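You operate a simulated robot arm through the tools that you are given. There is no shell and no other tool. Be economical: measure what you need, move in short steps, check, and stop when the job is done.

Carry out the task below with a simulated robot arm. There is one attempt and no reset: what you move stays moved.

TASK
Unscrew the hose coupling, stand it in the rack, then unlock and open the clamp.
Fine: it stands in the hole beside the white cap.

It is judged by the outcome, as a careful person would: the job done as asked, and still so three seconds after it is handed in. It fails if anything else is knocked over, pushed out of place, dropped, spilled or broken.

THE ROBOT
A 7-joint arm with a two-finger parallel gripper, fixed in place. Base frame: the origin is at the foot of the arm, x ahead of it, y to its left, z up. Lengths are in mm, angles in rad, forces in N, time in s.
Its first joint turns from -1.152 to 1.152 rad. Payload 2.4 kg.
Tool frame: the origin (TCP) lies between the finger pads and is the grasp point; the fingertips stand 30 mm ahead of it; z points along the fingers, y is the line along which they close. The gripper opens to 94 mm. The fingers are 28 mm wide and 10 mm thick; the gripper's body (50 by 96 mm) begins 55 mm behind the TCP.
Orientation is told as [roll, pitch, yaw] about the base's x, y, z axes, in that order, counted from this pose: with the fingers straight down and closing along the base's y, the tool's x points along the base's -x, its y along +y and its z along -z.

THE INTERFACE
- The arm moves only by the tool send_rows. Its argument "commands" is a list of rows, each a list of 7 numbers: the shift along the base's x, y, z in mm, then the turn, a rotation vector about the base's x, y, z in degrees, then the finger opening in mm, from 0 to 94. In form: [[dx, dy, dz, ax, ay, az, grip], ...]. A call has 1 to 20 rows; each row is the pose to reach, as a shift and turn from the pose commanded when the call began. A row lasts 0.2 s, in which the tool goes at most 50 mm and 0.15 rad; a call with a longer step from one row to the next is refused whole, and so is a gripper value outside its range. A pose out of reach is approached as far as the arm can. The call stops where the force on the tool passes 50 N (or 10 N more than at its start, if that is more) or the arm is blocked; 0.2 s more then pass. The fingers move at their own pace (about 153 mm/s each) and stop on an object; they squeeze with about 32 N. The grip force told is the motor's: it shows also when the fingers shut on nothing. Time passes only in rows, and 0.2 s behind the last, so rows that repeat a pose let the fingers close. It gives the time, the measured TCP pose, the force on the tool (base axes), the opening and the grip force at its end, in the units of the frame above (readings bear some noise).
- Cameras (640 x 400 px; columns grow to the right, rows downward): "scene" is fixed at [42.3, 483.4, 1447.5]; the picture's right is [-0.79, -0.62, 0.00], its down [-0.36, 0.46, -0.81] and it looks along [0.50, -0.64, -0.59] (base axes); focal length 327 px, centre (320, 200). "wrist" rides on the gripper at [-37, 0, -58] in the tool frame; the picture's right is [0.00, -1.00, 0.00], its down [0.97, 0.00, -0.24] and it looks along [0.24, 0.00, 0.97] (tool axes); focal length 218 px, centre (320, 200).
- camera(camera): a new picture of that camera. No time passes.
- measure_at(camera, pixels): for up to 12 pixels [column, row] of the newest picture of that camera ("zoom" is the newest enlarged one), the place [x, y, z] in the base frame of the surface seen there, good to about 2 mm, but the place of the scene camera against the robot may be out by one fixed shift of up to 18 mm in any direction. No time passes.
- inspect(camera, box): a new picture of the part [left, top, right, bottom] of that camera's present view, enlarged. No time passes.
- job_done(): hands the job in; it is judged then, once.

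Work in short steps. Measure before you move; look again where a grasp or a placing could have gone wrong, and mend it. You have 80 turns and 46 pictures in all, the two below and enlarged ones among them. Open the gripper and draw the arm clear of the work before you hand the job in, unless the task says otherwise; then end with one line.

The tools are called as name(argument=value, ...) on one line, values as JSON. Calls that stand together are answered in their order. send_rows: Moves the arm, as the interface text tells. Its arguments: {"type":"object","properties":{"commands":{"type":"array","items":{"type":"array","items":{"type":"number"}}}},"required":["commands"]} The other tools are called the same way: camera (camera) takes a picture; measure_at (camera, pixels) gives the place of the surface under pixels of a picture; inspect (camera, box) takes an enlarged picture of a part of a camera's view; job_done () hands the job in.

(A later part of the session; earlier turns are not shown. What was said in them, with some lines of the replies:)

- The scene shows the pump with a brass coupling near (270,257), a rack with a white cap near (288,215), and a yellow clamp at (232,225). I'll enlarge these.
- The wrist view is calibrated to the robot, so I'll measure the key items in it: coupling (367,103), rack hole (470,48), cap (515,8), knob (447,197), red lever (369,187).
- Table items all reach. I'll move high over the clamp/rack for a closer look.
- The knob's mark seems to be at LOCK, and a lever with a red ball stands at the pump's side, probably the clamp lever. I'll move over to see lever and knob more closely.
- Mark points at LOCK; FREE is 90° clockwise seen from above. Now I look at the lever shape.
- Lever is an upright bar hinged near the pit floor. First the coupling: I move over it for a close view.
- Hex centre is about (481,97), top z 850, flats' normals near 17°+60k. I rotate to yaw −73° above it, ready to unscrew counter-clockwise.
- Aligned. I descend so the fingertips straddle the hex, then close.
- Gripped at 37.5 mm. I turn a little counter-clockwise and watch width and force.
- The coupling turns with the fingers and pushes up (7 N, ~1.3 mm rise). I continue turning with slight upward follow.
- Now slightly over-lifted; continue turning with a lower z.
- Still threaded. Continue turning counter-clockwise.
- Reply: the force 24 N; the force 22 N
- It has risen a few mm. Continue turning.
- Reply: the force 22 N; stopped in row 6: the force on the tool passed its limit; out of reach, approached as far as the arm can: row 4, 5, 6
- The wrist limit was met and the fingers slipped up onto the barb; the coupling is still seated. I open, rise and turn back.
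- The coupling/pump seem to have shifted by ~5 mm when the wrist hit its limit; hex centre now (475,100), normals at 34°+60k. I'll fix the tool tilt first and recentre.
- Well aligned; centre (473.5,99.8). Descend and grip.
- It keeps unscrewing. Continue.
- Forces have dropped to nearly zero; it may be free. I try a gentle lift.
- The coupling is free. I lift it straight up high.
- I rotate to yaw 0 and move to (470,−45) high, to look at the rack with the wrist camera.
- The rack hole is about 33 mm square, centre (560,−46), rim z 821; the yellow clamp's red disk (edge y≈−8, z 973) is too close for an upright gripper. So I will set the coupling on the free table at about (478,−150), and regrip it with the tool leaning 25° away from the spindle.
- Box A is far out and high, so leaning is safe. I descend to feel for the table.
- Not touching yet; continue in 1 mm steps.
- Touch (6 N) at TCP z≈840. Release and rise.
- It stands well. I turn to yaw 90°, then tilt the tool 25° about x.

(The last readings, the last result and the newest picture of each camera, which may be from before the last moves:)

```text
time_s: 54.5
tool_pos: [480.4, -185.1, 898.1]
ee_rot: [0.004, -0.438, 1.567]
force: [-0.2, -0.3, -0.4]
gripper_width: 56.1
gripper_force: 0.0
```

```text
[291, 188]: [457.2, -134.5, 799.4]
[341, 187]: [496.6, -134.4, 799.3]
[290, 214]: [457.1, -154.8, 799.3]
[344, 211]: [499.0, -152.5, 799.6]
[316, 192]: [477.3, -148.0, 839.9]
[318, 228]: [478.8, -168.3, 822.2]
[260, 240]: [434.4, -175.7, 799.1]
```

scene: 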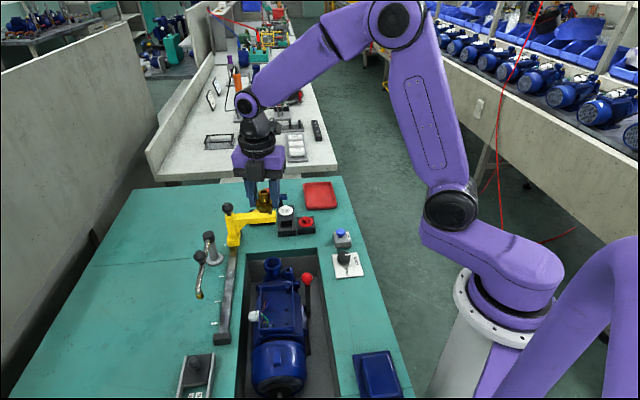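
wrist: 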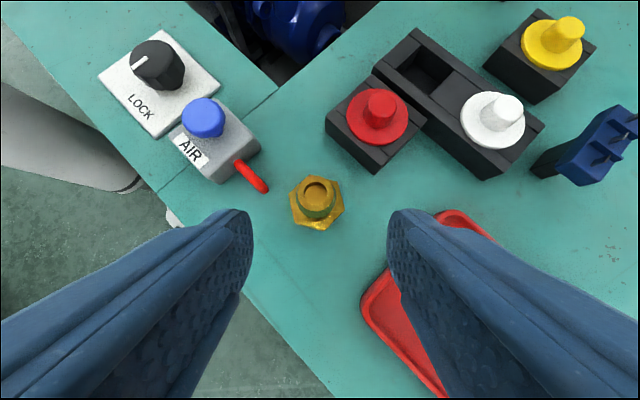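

Centre (477.5,−148), flats face ±x as planned. Approach along the tool axis and grip.

send_rows(commands=[[-2.3, 8, -17, 0, 0, 0, 54], [-2.3, 16, -34, 0, 0, 0, 54], [-2.3, 22, -47, 0, 0, 0, 54], [-2.3, 24.5, -53, 0, 0, 0, 54], [-2.3, 24.5, -53, 0, 0, 0, 54]])

inspect(camera="scene", box=[300, 190, 364, 230])

```text
time_s: 55.6
tool_pos: [477.6, -161.6, 845.4]
ee_rot: [0.005, -0.439, 1.566]
force: [0.1, -0.2, 0.4]
gripper_width: 54.0
gripper_force: 0.1
```

```text
10.00 times, centred on (332, 210) of scene
```

zoom: 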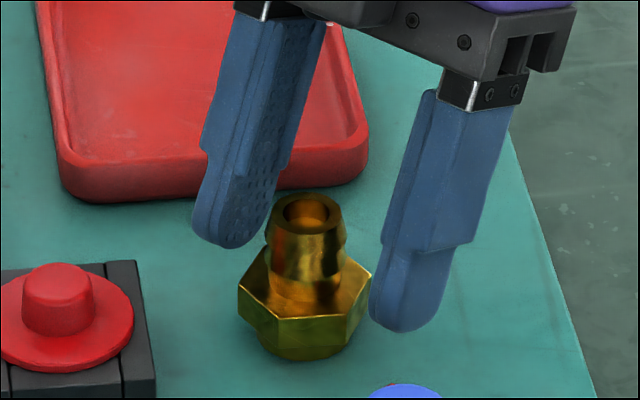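

The fingertips are rounded and sit a little high/behind; I shift +6 y and −4.5 z, then close.

send_rows(commands=[[0, 3, -2.5, 0, 0, 0, 54], [0, 6, -4.5, 0, 0, 0, 54], [0, 6, -4.5, 0, 0, 0, 54], [0, 6, -4.5, 0, 0, 0, 20], [0, 6, -4.5, 0, 0, 0, 20], [0, 6, -4.5, 0, 0, 0, 20], [0, 6, -4.5, 0, 0, 0, 20]])

```text
time_s: 57.2
tool_pos: [476.1, -154.8, 840.8]
ee_rot: [0.003, -0.437, 1.568]
force: [0.3, 0.1, 2.4]
gripper_width: 36.7
gripper_force: 31.5
```

Gripped on the flats (36.7 mm). Lift and carry toward the rack, stopping above the hole.

send_rows(commands=[[0, 0, 15, 0, 0, 0, 20], [0, 0, 40, 0, 0, 0, 20], [0, 0, 70, 0, 0, 0, 20], [20, 20, 70, 0, 0, 0, 20], [40, 40, 70, 0, 0, 0, 20], [60, 60, 70, 0, 0, 0, 20], [83, 80, 70, 0, 0, 0, 20], [83.5, 101.8, 70, 0, 0, 0, 20], [83.5, 101.8, 70, 0, 0, 0, 20]])

camera(camera="wrist")

measure_at(camera="wrist", pixels=[[320, 190], [320, 225], [330, 150]])

```text
time_s: 59.2
tool_pos: [559.1, -53.1, 910.2]
ee_rot: [0.004, -0.438, 1.566]
force: [0.0, -0.2, -1.7]
gripper_width: 36.5
gripper_force: 32.2
```

```text
9 pictures are left
```

wrist: 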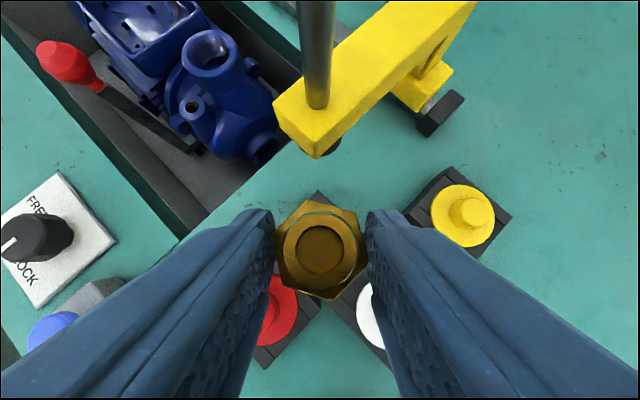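

```text
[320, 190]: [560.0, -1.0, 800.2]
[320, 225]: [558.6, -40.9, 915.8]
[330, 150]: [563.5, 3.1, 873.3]
```

measure_at(camera="wrist", pixels=[[320, 250], [320, 280], [290, 250], [350, 250], [320, 215], [305, 291], [343, 297], [277, 222], [362, 222]])

```text
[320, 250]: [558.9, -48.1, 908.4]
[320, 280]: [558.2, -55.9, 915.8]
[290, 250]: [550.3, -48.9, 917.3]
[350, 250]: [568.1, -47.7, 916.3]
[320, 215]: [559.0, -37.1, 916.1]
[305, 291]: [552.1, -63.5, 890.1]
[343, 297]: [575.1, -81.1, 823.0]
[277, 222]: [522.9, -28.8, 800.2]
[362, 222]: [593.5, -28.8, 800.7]
```

Axis is at (559,−47.5), needed (560.3,−46). Correct and descend to just into the hole.

send_rows(commands=[[1.2, 1.3, -15, 0, 0, 0, 20], [1.2, 1.3, -30, 0, 0, 0, 20], [1.2, 1.3, -42, 0, 0, 0, 20], [1.2, 1.3, -47, 0, 0, 0, 20], [1.2, 1.3, -50, 0, 0, 0, 20], [1.2, 1.3, -52, 0, 0, 0, 20]])

inspect(camera="scene", box=[240, 185, 320, 235])

```text
time_s: 60.6
tool_pos: [562.4, -52.7, 858.7]
ee_rot: [0.005, -0.437, 1.568]
force: [0.1, -0.2, -1.1]
gripper_width: 36.7
gripper_force: 32.1
```

```text
8.00 times, centred on (280, 210) of scene
```

zoom: 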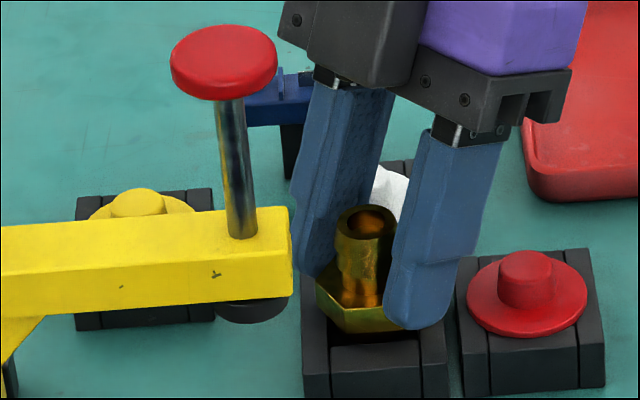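

Clear of everything and entering the hole. Lower until it touches.

send_rows(commands=[[0, 0, -1.5, 0, 0, 0, 20], [0, 0, -3, 0, 0, 0, 20], [0, 0, -4.5, 0, 0, 0, 20], [0, 0, -6, 0, 0, 0, 20]])

```text
time_s: 61.6
tool_pos: [562.2, -53.2, 856.4]
ee_rot: [0.001, -0.442, 1.567]
force: [-12.0, -0.7, 26.9]
gripper_width: 36.4
gripper_force: 32.1
```

Contact earlier than expected (27 N). Back off slightly and look.

send_rows(commands=[[0, 0, 4, 0, 0, 0, 20], [0, 0, 4, 0, 0, 0, 20]])

inspect(camera="scene", box=[266, 205, 306, 235])

measure_at(camera="zoom", pixels=[[280, 190], [300, 210], [300, 235], [330, 250], [330, 215], [330, 230], [260, 190], [330, 150], [330, 290], [330, 320], [360, 235]])

```text
time_s: 62.2
tool_pos: [561.2, -52.6, 856.0]
ee_rot: [0.003, -0.437, 1.565]
force: [-0.6, -0.7, -0.1]
gripper_width: 36.7
gripper_force: 31.8
```

```text
13.33 times, centred on (286, 220) of scene
```

zoom: 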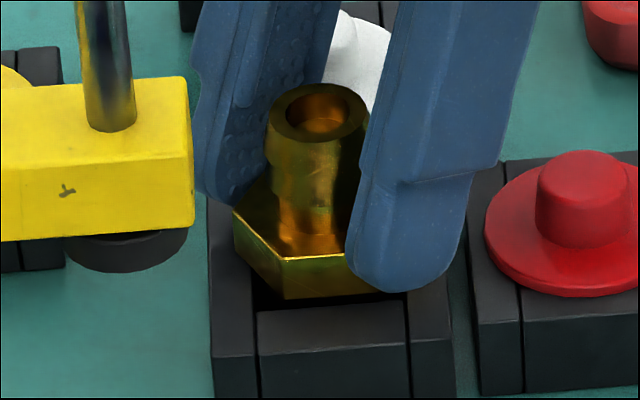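

```text
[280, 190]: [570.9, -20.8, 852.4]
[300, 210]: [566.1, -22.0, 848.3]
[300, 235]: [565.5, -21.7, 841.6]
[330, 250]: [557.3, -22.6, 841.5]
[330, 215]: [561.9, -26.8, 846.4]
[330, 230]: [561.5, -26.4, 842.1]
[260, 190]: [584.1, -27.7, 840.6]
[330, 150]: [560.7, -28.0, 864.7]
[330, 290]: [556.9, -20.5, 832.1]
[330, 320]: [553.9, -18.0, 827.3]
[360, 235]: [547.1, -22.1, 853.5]
```

Hex underside is ~3 mm above the rim now, so the earlier contact was the hex seating on the rim. Lower to a light touch.

send_rows(commands=[[-0.5, 0, -1, 0, 0, 0, 20], [-0.5, 0, -2, 0, 0, 0, 20], [-0.5, 0, -2.5, 0, 0, 0, 20]])

```text
time_s: 63.0
tool_pos: [561.3, -52.8, 854.7]
ee_rot: [0.003, -0.438, 1.566]
force: [-3.4, -0.7, 7.5]
gripper_width: 36.6
gripper_force: 32.3
```

Light touch (7.5 N). Open slightly and retreat along the tool axis.

send_rows(commands=[[0, 0, 0, 0, 0, 0, 40], [0, 0, 0, 0, 0, 0, 44], [0, 0, 0, 0, 0, 0, 48], [0, -4, 9, 0, 0, 0, 48], [0, -13, 28, 0, 0, 0, 48], [0, -26, 55, 0, 0, 0, 48], [0, -40, 85, 0, 0, 0, 48], [0, -40, 85, 0, 0, 0, 48]])

inspect(camera="scene", box=[240, 190, 368, 270])

```text
time_s: 64.8
tool_pos: [561.0, -92.0, 938.8]
ee_rot: [0.004, -0.438, 1.566]
force: [0.4, 0.5, -0.2]
gripper_width: 48.1
gripper_force: 0.1
```

```text
5.00 times, centred on (304, 230) of scene
```

zoom: 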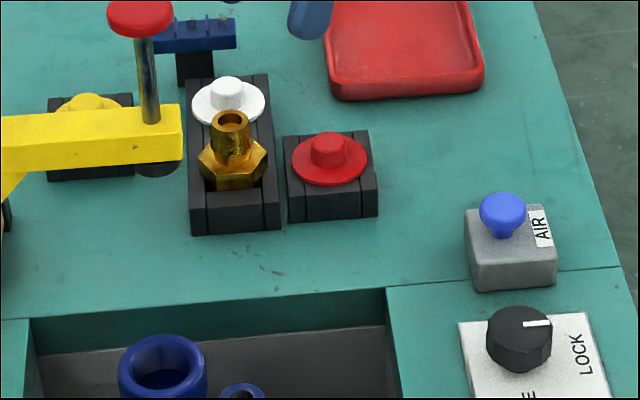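

The coupling stands upright in the hole beside the white cap. Now untilt and go above the FREE/LOCK knob at (356,−39).

send_rows(commands=[[-20, 0, 20, -8, 0, 0, 48], [-50, 0, 30, -16, 0, 0, 48], [-90, 5, 30, -24, 0, 0, 48], [-130, 15, 30, -25.1, 0, 0, 48], [-170, 30, 30, -25.1, 0, 0, 48], [-205, 53, 20, -25.1, 0, 0, 48], [-205, 53, 20, -25.1, 0, 0, 48]])

send_rows(commands=[[0, 0, 0, 0, 0, -8, 48], [0, 0, 0, 0, 0, -16, 48], [0, 0, 0, 0, 0, -24, 48], [0, 0, 0, 0, 0, -32, 48], [0, 0, 0, 0, 0, -40, 48], [0, 0, 0, 0, 0, -48, 48], [0, 0, 0, 0, 0, -52, 48], [0, 0, -40, 0, 0, -52, 48], [0, 0, -60, 0, 0, -52, 48], [0, 0, -60, 0, 0, -52, 48]])

camera(camera="wrist")

```text
time_s: 66.5
tool_pos: [353.9, -38.0, 960.4]
ee_rot: [0.001, 0.0, 1.566]
force: [0.1, -0.1, 0.6]
gripper_width: 48.1
gripper_force: 0.0
```

```text
time_s: 68.7
tool_pos: [356.0, -40.3, 898.9]
ee_rot: [0.002, -0.001, 0.657]
force: [-0.9, -0.5, 0.5]
gripper_width: 48.0
gripper_force: 0.1
```

```text
5 pictures are left
```

wrist: 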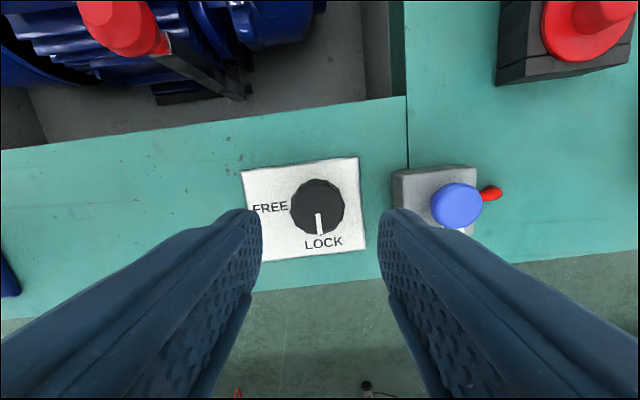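

measure_at(camera="wrist", pixels=[[318, 207], [296, 207], [341, 207], [318, 182], [319, 231], [120, 20], [170, 50], [240, 92], [160, 95], [205, 90], [215, 70], [440, 180]])

```text
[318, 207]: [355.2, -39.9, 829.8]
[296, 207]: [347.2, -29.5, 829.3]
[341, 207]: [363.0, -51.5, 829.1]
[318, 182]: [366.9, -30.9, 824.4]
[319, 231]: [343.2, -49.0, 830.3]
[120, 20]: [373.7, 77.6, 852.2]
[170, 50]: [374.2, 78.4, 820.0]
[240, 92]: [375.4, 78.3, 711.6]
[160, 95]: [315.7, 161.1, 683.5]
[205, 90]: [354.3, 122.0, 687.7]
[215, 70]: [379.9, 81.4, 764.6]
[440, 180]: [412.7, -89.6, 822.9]
```

Knob centre (355,−40), top z 830, Ø≈28. Descend, grip, and turn 90° clockwise to FREE.

send_rows(commands=[[-0.5, 0, -25, 0, 0, 0, 48], [-0.5, 0, -45, 0, 0, 0, 48], [-0.5, 0, -56, 0, 0, 0, 48], [-0.5, 0, -56, 0, 0, 0, 10], [-0.5, 0, -56, 0, 0, 0, 10], [-0.5, 0, -56, 0, 0, 0, 10]])

send_rows(commands=[[0, 0, 0, 0, 0, -8, 10], [0, 0, 0, 0, 0, -16, 10], [0, 0, 0, 0, 0, -24, 10], [0, 0, 0, 0, 0, -32, 10], [0, 0, 0, 0, 0, -40, 10], [0, 0, 0, 0, 0, -48, 10], [0, 0, 0, 0, 0, -56, 10], [0, 0, 0, 0, 0, -64, 10], [0, 0, 0, 0, 0, -72, 10], [0, 0, 0, 0, 0, -80, 10], [0, 0, 0, 0, 0, -88, 10], [0, 0, 0, 0, 0, -91, 10], [0, 0, 0, 0, 0, -91, 10]])

```text
time_s: 70.0
tool_pos: [353.4, -39.0, 842.1]
ee_rot: [0.002, 0.001, 0.659]
force: [-3.9, 9.2, 16.9]
gripper_width: 33.3
gripper_force: 45.0
```

```text
time_s: 72.8
tool_pos: [353.9, -40.1, 844.0]
ee_rot: [0.001, 0.003, -0.933]
force: [-17.0, -6.1, -6.0]
gripper_width: 33.3
gripper_force: 44.9
```

Open, rise and check the mark.

send_rows(commands=[[0, 0, 0, 0, 0, 0, 50], [0, 0, 0, 0, 0, 0, 50], [0, 0, 25, 0, 0, 0, 50], [0, 0, 65, 0, 0, 0, 50], [0, 0, 110, 0, 0, 0, 50], [0, 0, 110, 0, 0, 0, 50]])

inspect(camera="scene", box=[240, 230, 368, 310])

```text
time_s: 74.2
tool_pos: [355.0, -40.4, 952.3]
ee_rot: [0.001, 0.002, -0.928]
force: [1.3, -0.9, -0.4]
gripper_width: 50.1
gripper_force: 0.1
```

```text
5.00 times, centred on (304, 270) of scene
```

zoom: 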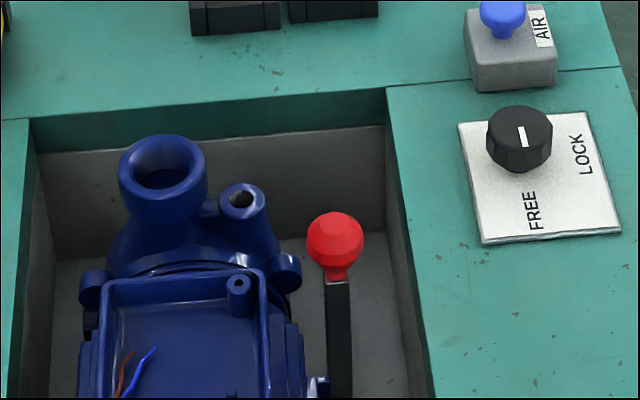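

Knob is at FREE. Now a close look at the lever's foot to see how it swings.

inspect(camera="scene", box=[280, 270, 344, 360])

measure_at(camera="zoom", pixels=[[270, 120], [275, 160], [270, 200], [300, 100], [315, 220], [315, 260], [315, 300], [290, 130], [290, 200], [330, 100], [315, 180], [280, 240]])

```text
4.44 times, centred on (312, 315) of scene
```

zoom: 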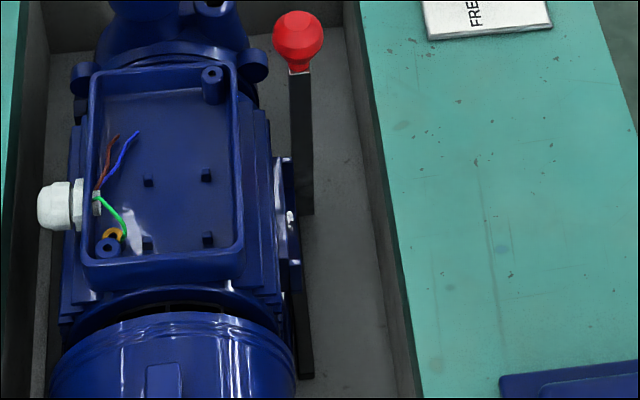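

```text
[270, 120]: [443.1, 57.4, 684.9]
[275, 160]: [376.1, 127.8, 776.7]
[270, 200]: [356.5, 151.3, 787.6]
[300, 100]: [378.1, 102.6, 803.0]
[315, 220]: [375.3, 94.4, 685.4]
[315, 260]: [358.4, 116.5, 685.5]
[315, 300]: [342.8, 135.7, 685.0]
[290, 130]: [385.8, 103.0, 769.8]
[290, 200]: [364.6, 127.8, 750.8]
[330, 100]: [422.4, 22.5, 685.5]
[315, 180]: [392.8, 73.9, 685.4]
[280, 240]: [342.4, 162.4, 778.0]
```

The lever stands between pump and pit wall, so it can only swing along the pit's axis. I move above the red ball (374,81), fingers closing across the pit axis, and grip it.

send_rows(commands=[[5, 40, 0, 0, 0, 2, 50], [12, 80, 0, 0, 0, 4, 50], [19, 122, 0, 0, 0, 4, 50], [19, 122, -40, 0, 0, 4, 50], [19, 122, -65, 0, 0, 4, 50], [19, 122, -65, 0, 0, 4, 50]])

camera(camera="wrist")

```text
time_s: 75.7
tool_pos: [375.5, 81.7, 886.7]
ee_rot: [0.002, 0.001, -0.858]
force: [0.3, 0.0, -0.5]
gripper_width: 49.9
gripper_force: 0.1
```

```text
2 pictures are left
```

wrist: 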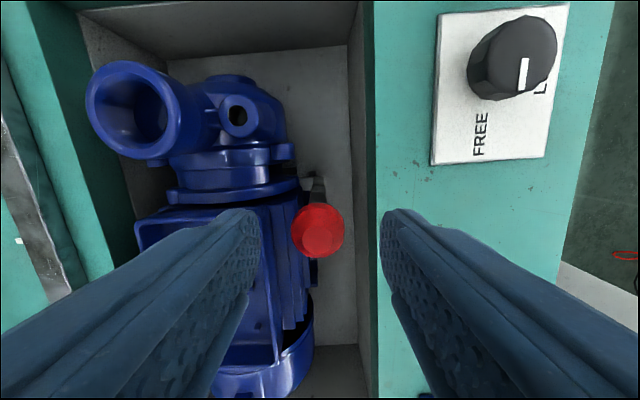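

measure_at(camera="wrist", pixels=[[319, 230], [294, 231], [343, 231], [319, 207], [318, 256], [318, 190], [308, 182]])

```text
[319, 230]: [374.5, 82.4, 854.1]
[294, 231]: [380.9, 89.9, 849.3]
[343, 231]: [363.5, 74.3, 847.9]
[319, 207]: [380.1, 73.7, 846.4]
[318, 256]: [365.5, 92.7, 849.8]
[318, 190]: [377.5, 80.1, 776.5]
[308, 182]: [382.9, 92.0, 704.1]
```

Ball centre ≈(373,82.5,844). Descend, grip it.

send_rows(commands=[[-2, 0.8, -20, 0, 0, 0, 50], [-2, 0.8, -38, 0, 0, 0, 50], [-2, 0.8, -38, 0, 0, 0, 50], [-2, 0.8, -38, 0, 0, 0, 10], [-2, 0.8, -38, 0, 0, 0, 10], [-2, 0.8, -38, 0, 0, 0, 10]])

send_rows(commands=[[-2, 2.4, 0, 0, 0, 0, 10], [-4, 4.7, 0, 0, 0, 0, 10], [-4, 4.7, 0, 0, 0, 0, 10]])

```text
time_s: 77.0
tool_pos: [372.2, 83.4, 850.1]
ee_rot: [0.0, 0.0, -0.86]
force: [3.2, 1.8, -14.1]
gripper_width: 27.6
gripper_force: 44.6
```

```text
time_s: 77.8
tool_pos: [371.9, 87.2, 850.6]
ee_rot: [0.013, -0.007, -0.864]
force: [27.6, -29.1, -1.9]
gripper_width: 27.9
gripper_force: 44.8
```

Toward the motor it resists (~40 N). Try the other way, back past centre toward the pit's end.

send_rows(commands=[[2, -2.4, 0, 0, 0, 0, 10], [4, -4.7, 0, 0, 0, 0, 10], [6, -7, 0, 0, 0, 0, 10], [8, -9.4, 0, 0, 0, 0, 10], [8, -9.4, 0, 0, 0, 0, 10]])

```text
time_s: 79.0
tool_pos: [371.0, 80.8, 849.4]
ee_rot: [-0.012, 0.009, -0.851]
force: [-31.2, 31.2, -1.5]
gripper_width: 27.2
gripper_force: 44.8
```

Both axial directions resist alike. Return to centre and test across (toward the pit wall).

send_rows(commands=[[-2, 2.4, 0, 0, 0, 0, 10], [-4, 4.7, 0, 0, 0, 0, 10], [-6, 2.7, 0, 0, 0, 0, 10], [-8.5, 0.8, 0, 0, 0, 0, 10], [-8.5, 0.8, 0, 0, 0, 0, 10]])

```text
time_s: 80.2
tool_pos: [369.2, 78.5, 850.8]
ee_rot: [0.003, -0.003, -0.862]
force: [0.8, -0.9, -38.2]
gripper_width: 28.1
gripper_force: 44.6
```

Sideways moves freely, but I feel a downward pull (−38 N). Let the tool follow down a little and see.

send_rows(commands=[[0, 0, -2, 0, 0, 0, 10], [0, 0, -4, 0, 0, 0, 10], [0, 0, -4, 0, 0, 0, 10]])

```text
time_s: 81.0
tool_pos: [368.6, 77.5, 847.9]
ee_rot: [0.005, -0.004, -0.858]
force: [4.1, -3.9, 39.4]
gripper_width: 28.0
gripper_force: 44.2
```

Neutral is ~2 mm up; the lever does swing outward. Follow it outward 12 mm more.

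send_rows(commands=[[0, 0, 2, 0, 0, 0, 10], [-2.3, -2, 2, 0, 0, 0, 10], [-4.6, -3.9, 1.8, 0, 0, 0, 10], [-6.9, -5.9, 1.6, 0, 0, 0, 10], [-9.2, -7.8, 1.2, 0, 0, 0, 10], [-9.2, -7.8, 1.2, 0, 0, 0, 10]])

```text
time_s: 82.5
tool_pos: [360.1, 69.9, 847.3]
ee_rot: [0.005, -0.001, -0.862]
force: [17.0, -19.9, -7.0]
gripper_width: 27.8
gripper_force: 45.2
```

The ball pulls toward +u, so its path is curved/rotated; follow that compliance.

send_rows(commands=[[1, -1.5, 0, 0, 0, 0, 10], [2, -3, 0, 0, 0, 0, 10], [2, -3, 0, 0, 0, 0, 10]])

inspect(camera="scene", box=[266, 240, 362, 310])

```text
time_s: 83.2
tool_pos: [359.6, 69.0, 847.6]
ee_rot: [-0.002, 0.0, -0.855]
force: [-0.6, 0.1, 15.5]
gripper_width: 27.6
gripper_force: 45.0
```

```text
5.71 times, centred on (314, 275) of scene
```

zoom: 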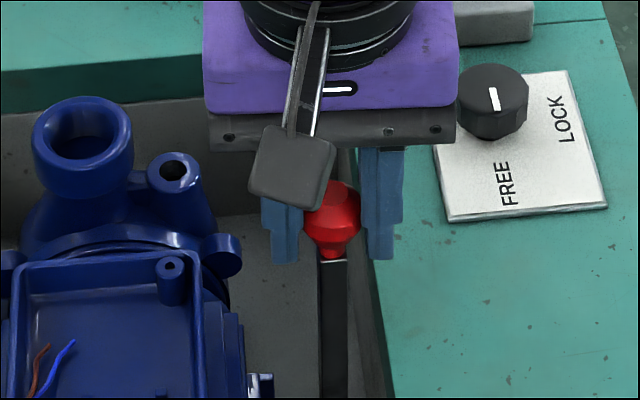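

The whole lever with its side jaw slides outward, away from the pump (zero side force). I continue pulling outward until it stops.

send_rows(commands=[[0, 0, 1, 0, 0, 0, 10], [-2, -2.2, 1, 0, 0, 0, 10], [-4, -4.4, 1, 0, 0, 0, 10], [-6, -6.6, 1, 0, 0, 0, 10], [-6, -6.6, 1, 0, 0, 0, 10]])

```text
time_s: 84.5
tool_pos: [353.4, 63.3, 848.9]
ee_rot: [-0.001, 0.004, -0.859]
force: [-3.2, 7.4, -38.0]
gripper_width: 27.8
gripper_force: 44.9
```

Still moving freely, with a slight drop: follow outward and down on an arc.

send_rows(commands=[[0, 0, -1.5, 0, 0, 0, 10], [-2.1, -2.2, -2, 0, 0, 0, 10], [-4.2, -4.4, -2.6, 0, 0, 0, 10], [-6.3, -6.6, -3.3, 0, 0, 0, 10], [-6.3, -6.6, -3.3, 0, 0, 0, 10]])

```text
time_s: 85.2
tool_pos: [353.5, 62.5, 848.8]
ee_rot: [0.004, -0.004, -0.849]
force: [1.6, 7.9, 0.7]
gripper_width: 27.9
gripper_force: 44.7
stopped in row 3: the force on the tool passed its limit (the readings are from after the stop); the commanded pose is now the measured one
```

send_rows(commands=[[-1.5, -1.5, 0, 0, 0, 0, 10], [-3, -3, 0, 0, 0, 0, 10], [-3, -3, 0, 0, 0, 0, 10]])

```text
time_s: 85.8
tool_pos: [354.1, 61.9, 847.1]
ee_rot: [0.007, -0.008, -0.84]
force: [8.4, 10.4, -10.1]
gripper_width: 28.0
gripper_force: 45.4
stopped in row 3: the force on the tool passed its limit (the readings are from after the stop); the commanded pose is now the measured one
```

Firm end stop after ~28 mm of outward travel: the clamp is at its open end. Release, rise and take the last picture.

send_rows(commands=[[0, 0, 0, 0, 0, 0, 50], [0, 0, 0, 0, 0, 0, 50], [0, 0, 20, 0, 0, 0, 50], [0, 0, 60, 0, 0, 0, 50], [0, 0, 105, 0, 0, 0, 50], [-30, -20, 150, 0, 0, 0, 50], [-60, -40, 180, 0, 0, 0, 50], [-80, -60, 200, 0, 0, 0, 50]])

camera(camera="scene")

measure_at(camera="scene", pixels=[[318, 278], [319, 285], [319, 292], [319, 300], [320, 307], [319, 315], [317, 330], [315, 340], [312, 350], [270, 263], [312, 320], [310, 330]])

```text
refused: row 6 steps farther than a row can; nothing moved
```

```text
0 pictures are left
```

scene: 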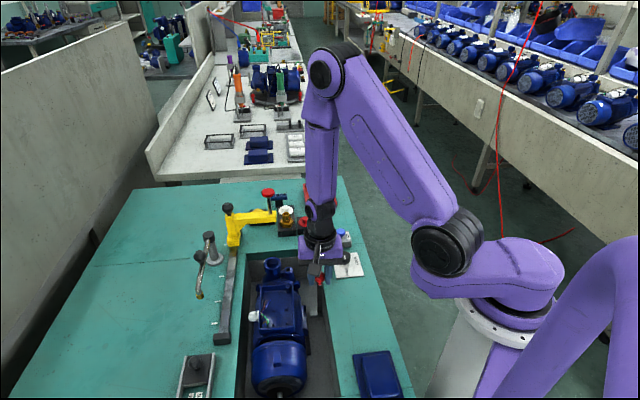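

```text
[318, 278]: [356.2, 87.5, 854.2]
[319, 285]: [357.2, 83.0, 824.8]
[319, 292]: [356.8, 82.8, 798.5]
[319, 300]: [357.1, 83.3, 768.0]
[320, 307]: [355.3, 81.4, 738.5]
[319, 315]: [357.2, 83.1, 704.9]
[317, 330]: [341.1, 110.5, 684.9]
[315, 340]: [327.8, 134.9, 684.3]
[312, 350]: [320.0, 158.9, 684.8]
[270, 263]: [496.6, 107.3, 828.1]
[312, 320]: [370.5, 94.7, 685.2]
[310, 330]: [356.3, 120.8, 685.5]
```

The bar stays vertical and has slid ~28 mm away from the pump along its whole height, so the clamp is open. Release and withdraw in smaller steps.

send_rows(commands=[[0, 0, 0, 0, 0, 0, 50], [0, 0, 0, 0, 0, 0, 50], [0, 0, 20, 0, 0, 0, 50], [0, 0, 55, 0, 0, 0, 50], [0, 0, 95, 0, 0, 0, 50], [-20, -15, 130, 0, 0, 0, 50], [-40, -30, 165, 0, 0, 0, 50], [-55, -45, 195, 0, 0, 0, 50], [-55, -45, 195, 0, 0, 0, 50]])

measure_at(camera="scene", pixels=[[318, 278], [319, 292], [286, 211]])

```text
time_s: 87.8
tool_pos: [296.9, 17.2, 1042.6]
ee_rot: [0.007, -0.006, -0.841]
force: [-0.2, -0.5, 0.1]
gripper_width: 50.0
gripper_force: 0.2
```

```text
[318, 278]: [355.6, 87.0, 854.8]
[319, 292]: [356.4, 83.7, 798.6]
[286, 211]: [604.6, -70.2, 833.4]
```

The arm is clear and the gripper open, so I hand in.

job_done()

```text
The job is handed in.
```

The job is handed in: the coupling is unscrewed and stands in the hole beside the white cap, the knob is at FREE, and the clamp is slid out to its end stop, about 28 mm. The pump moved roughly 5 mm when the wrist hit its turning limit during unscrewing, and I did not move it back. I had no pictures left to check the clamp after letting go of it.
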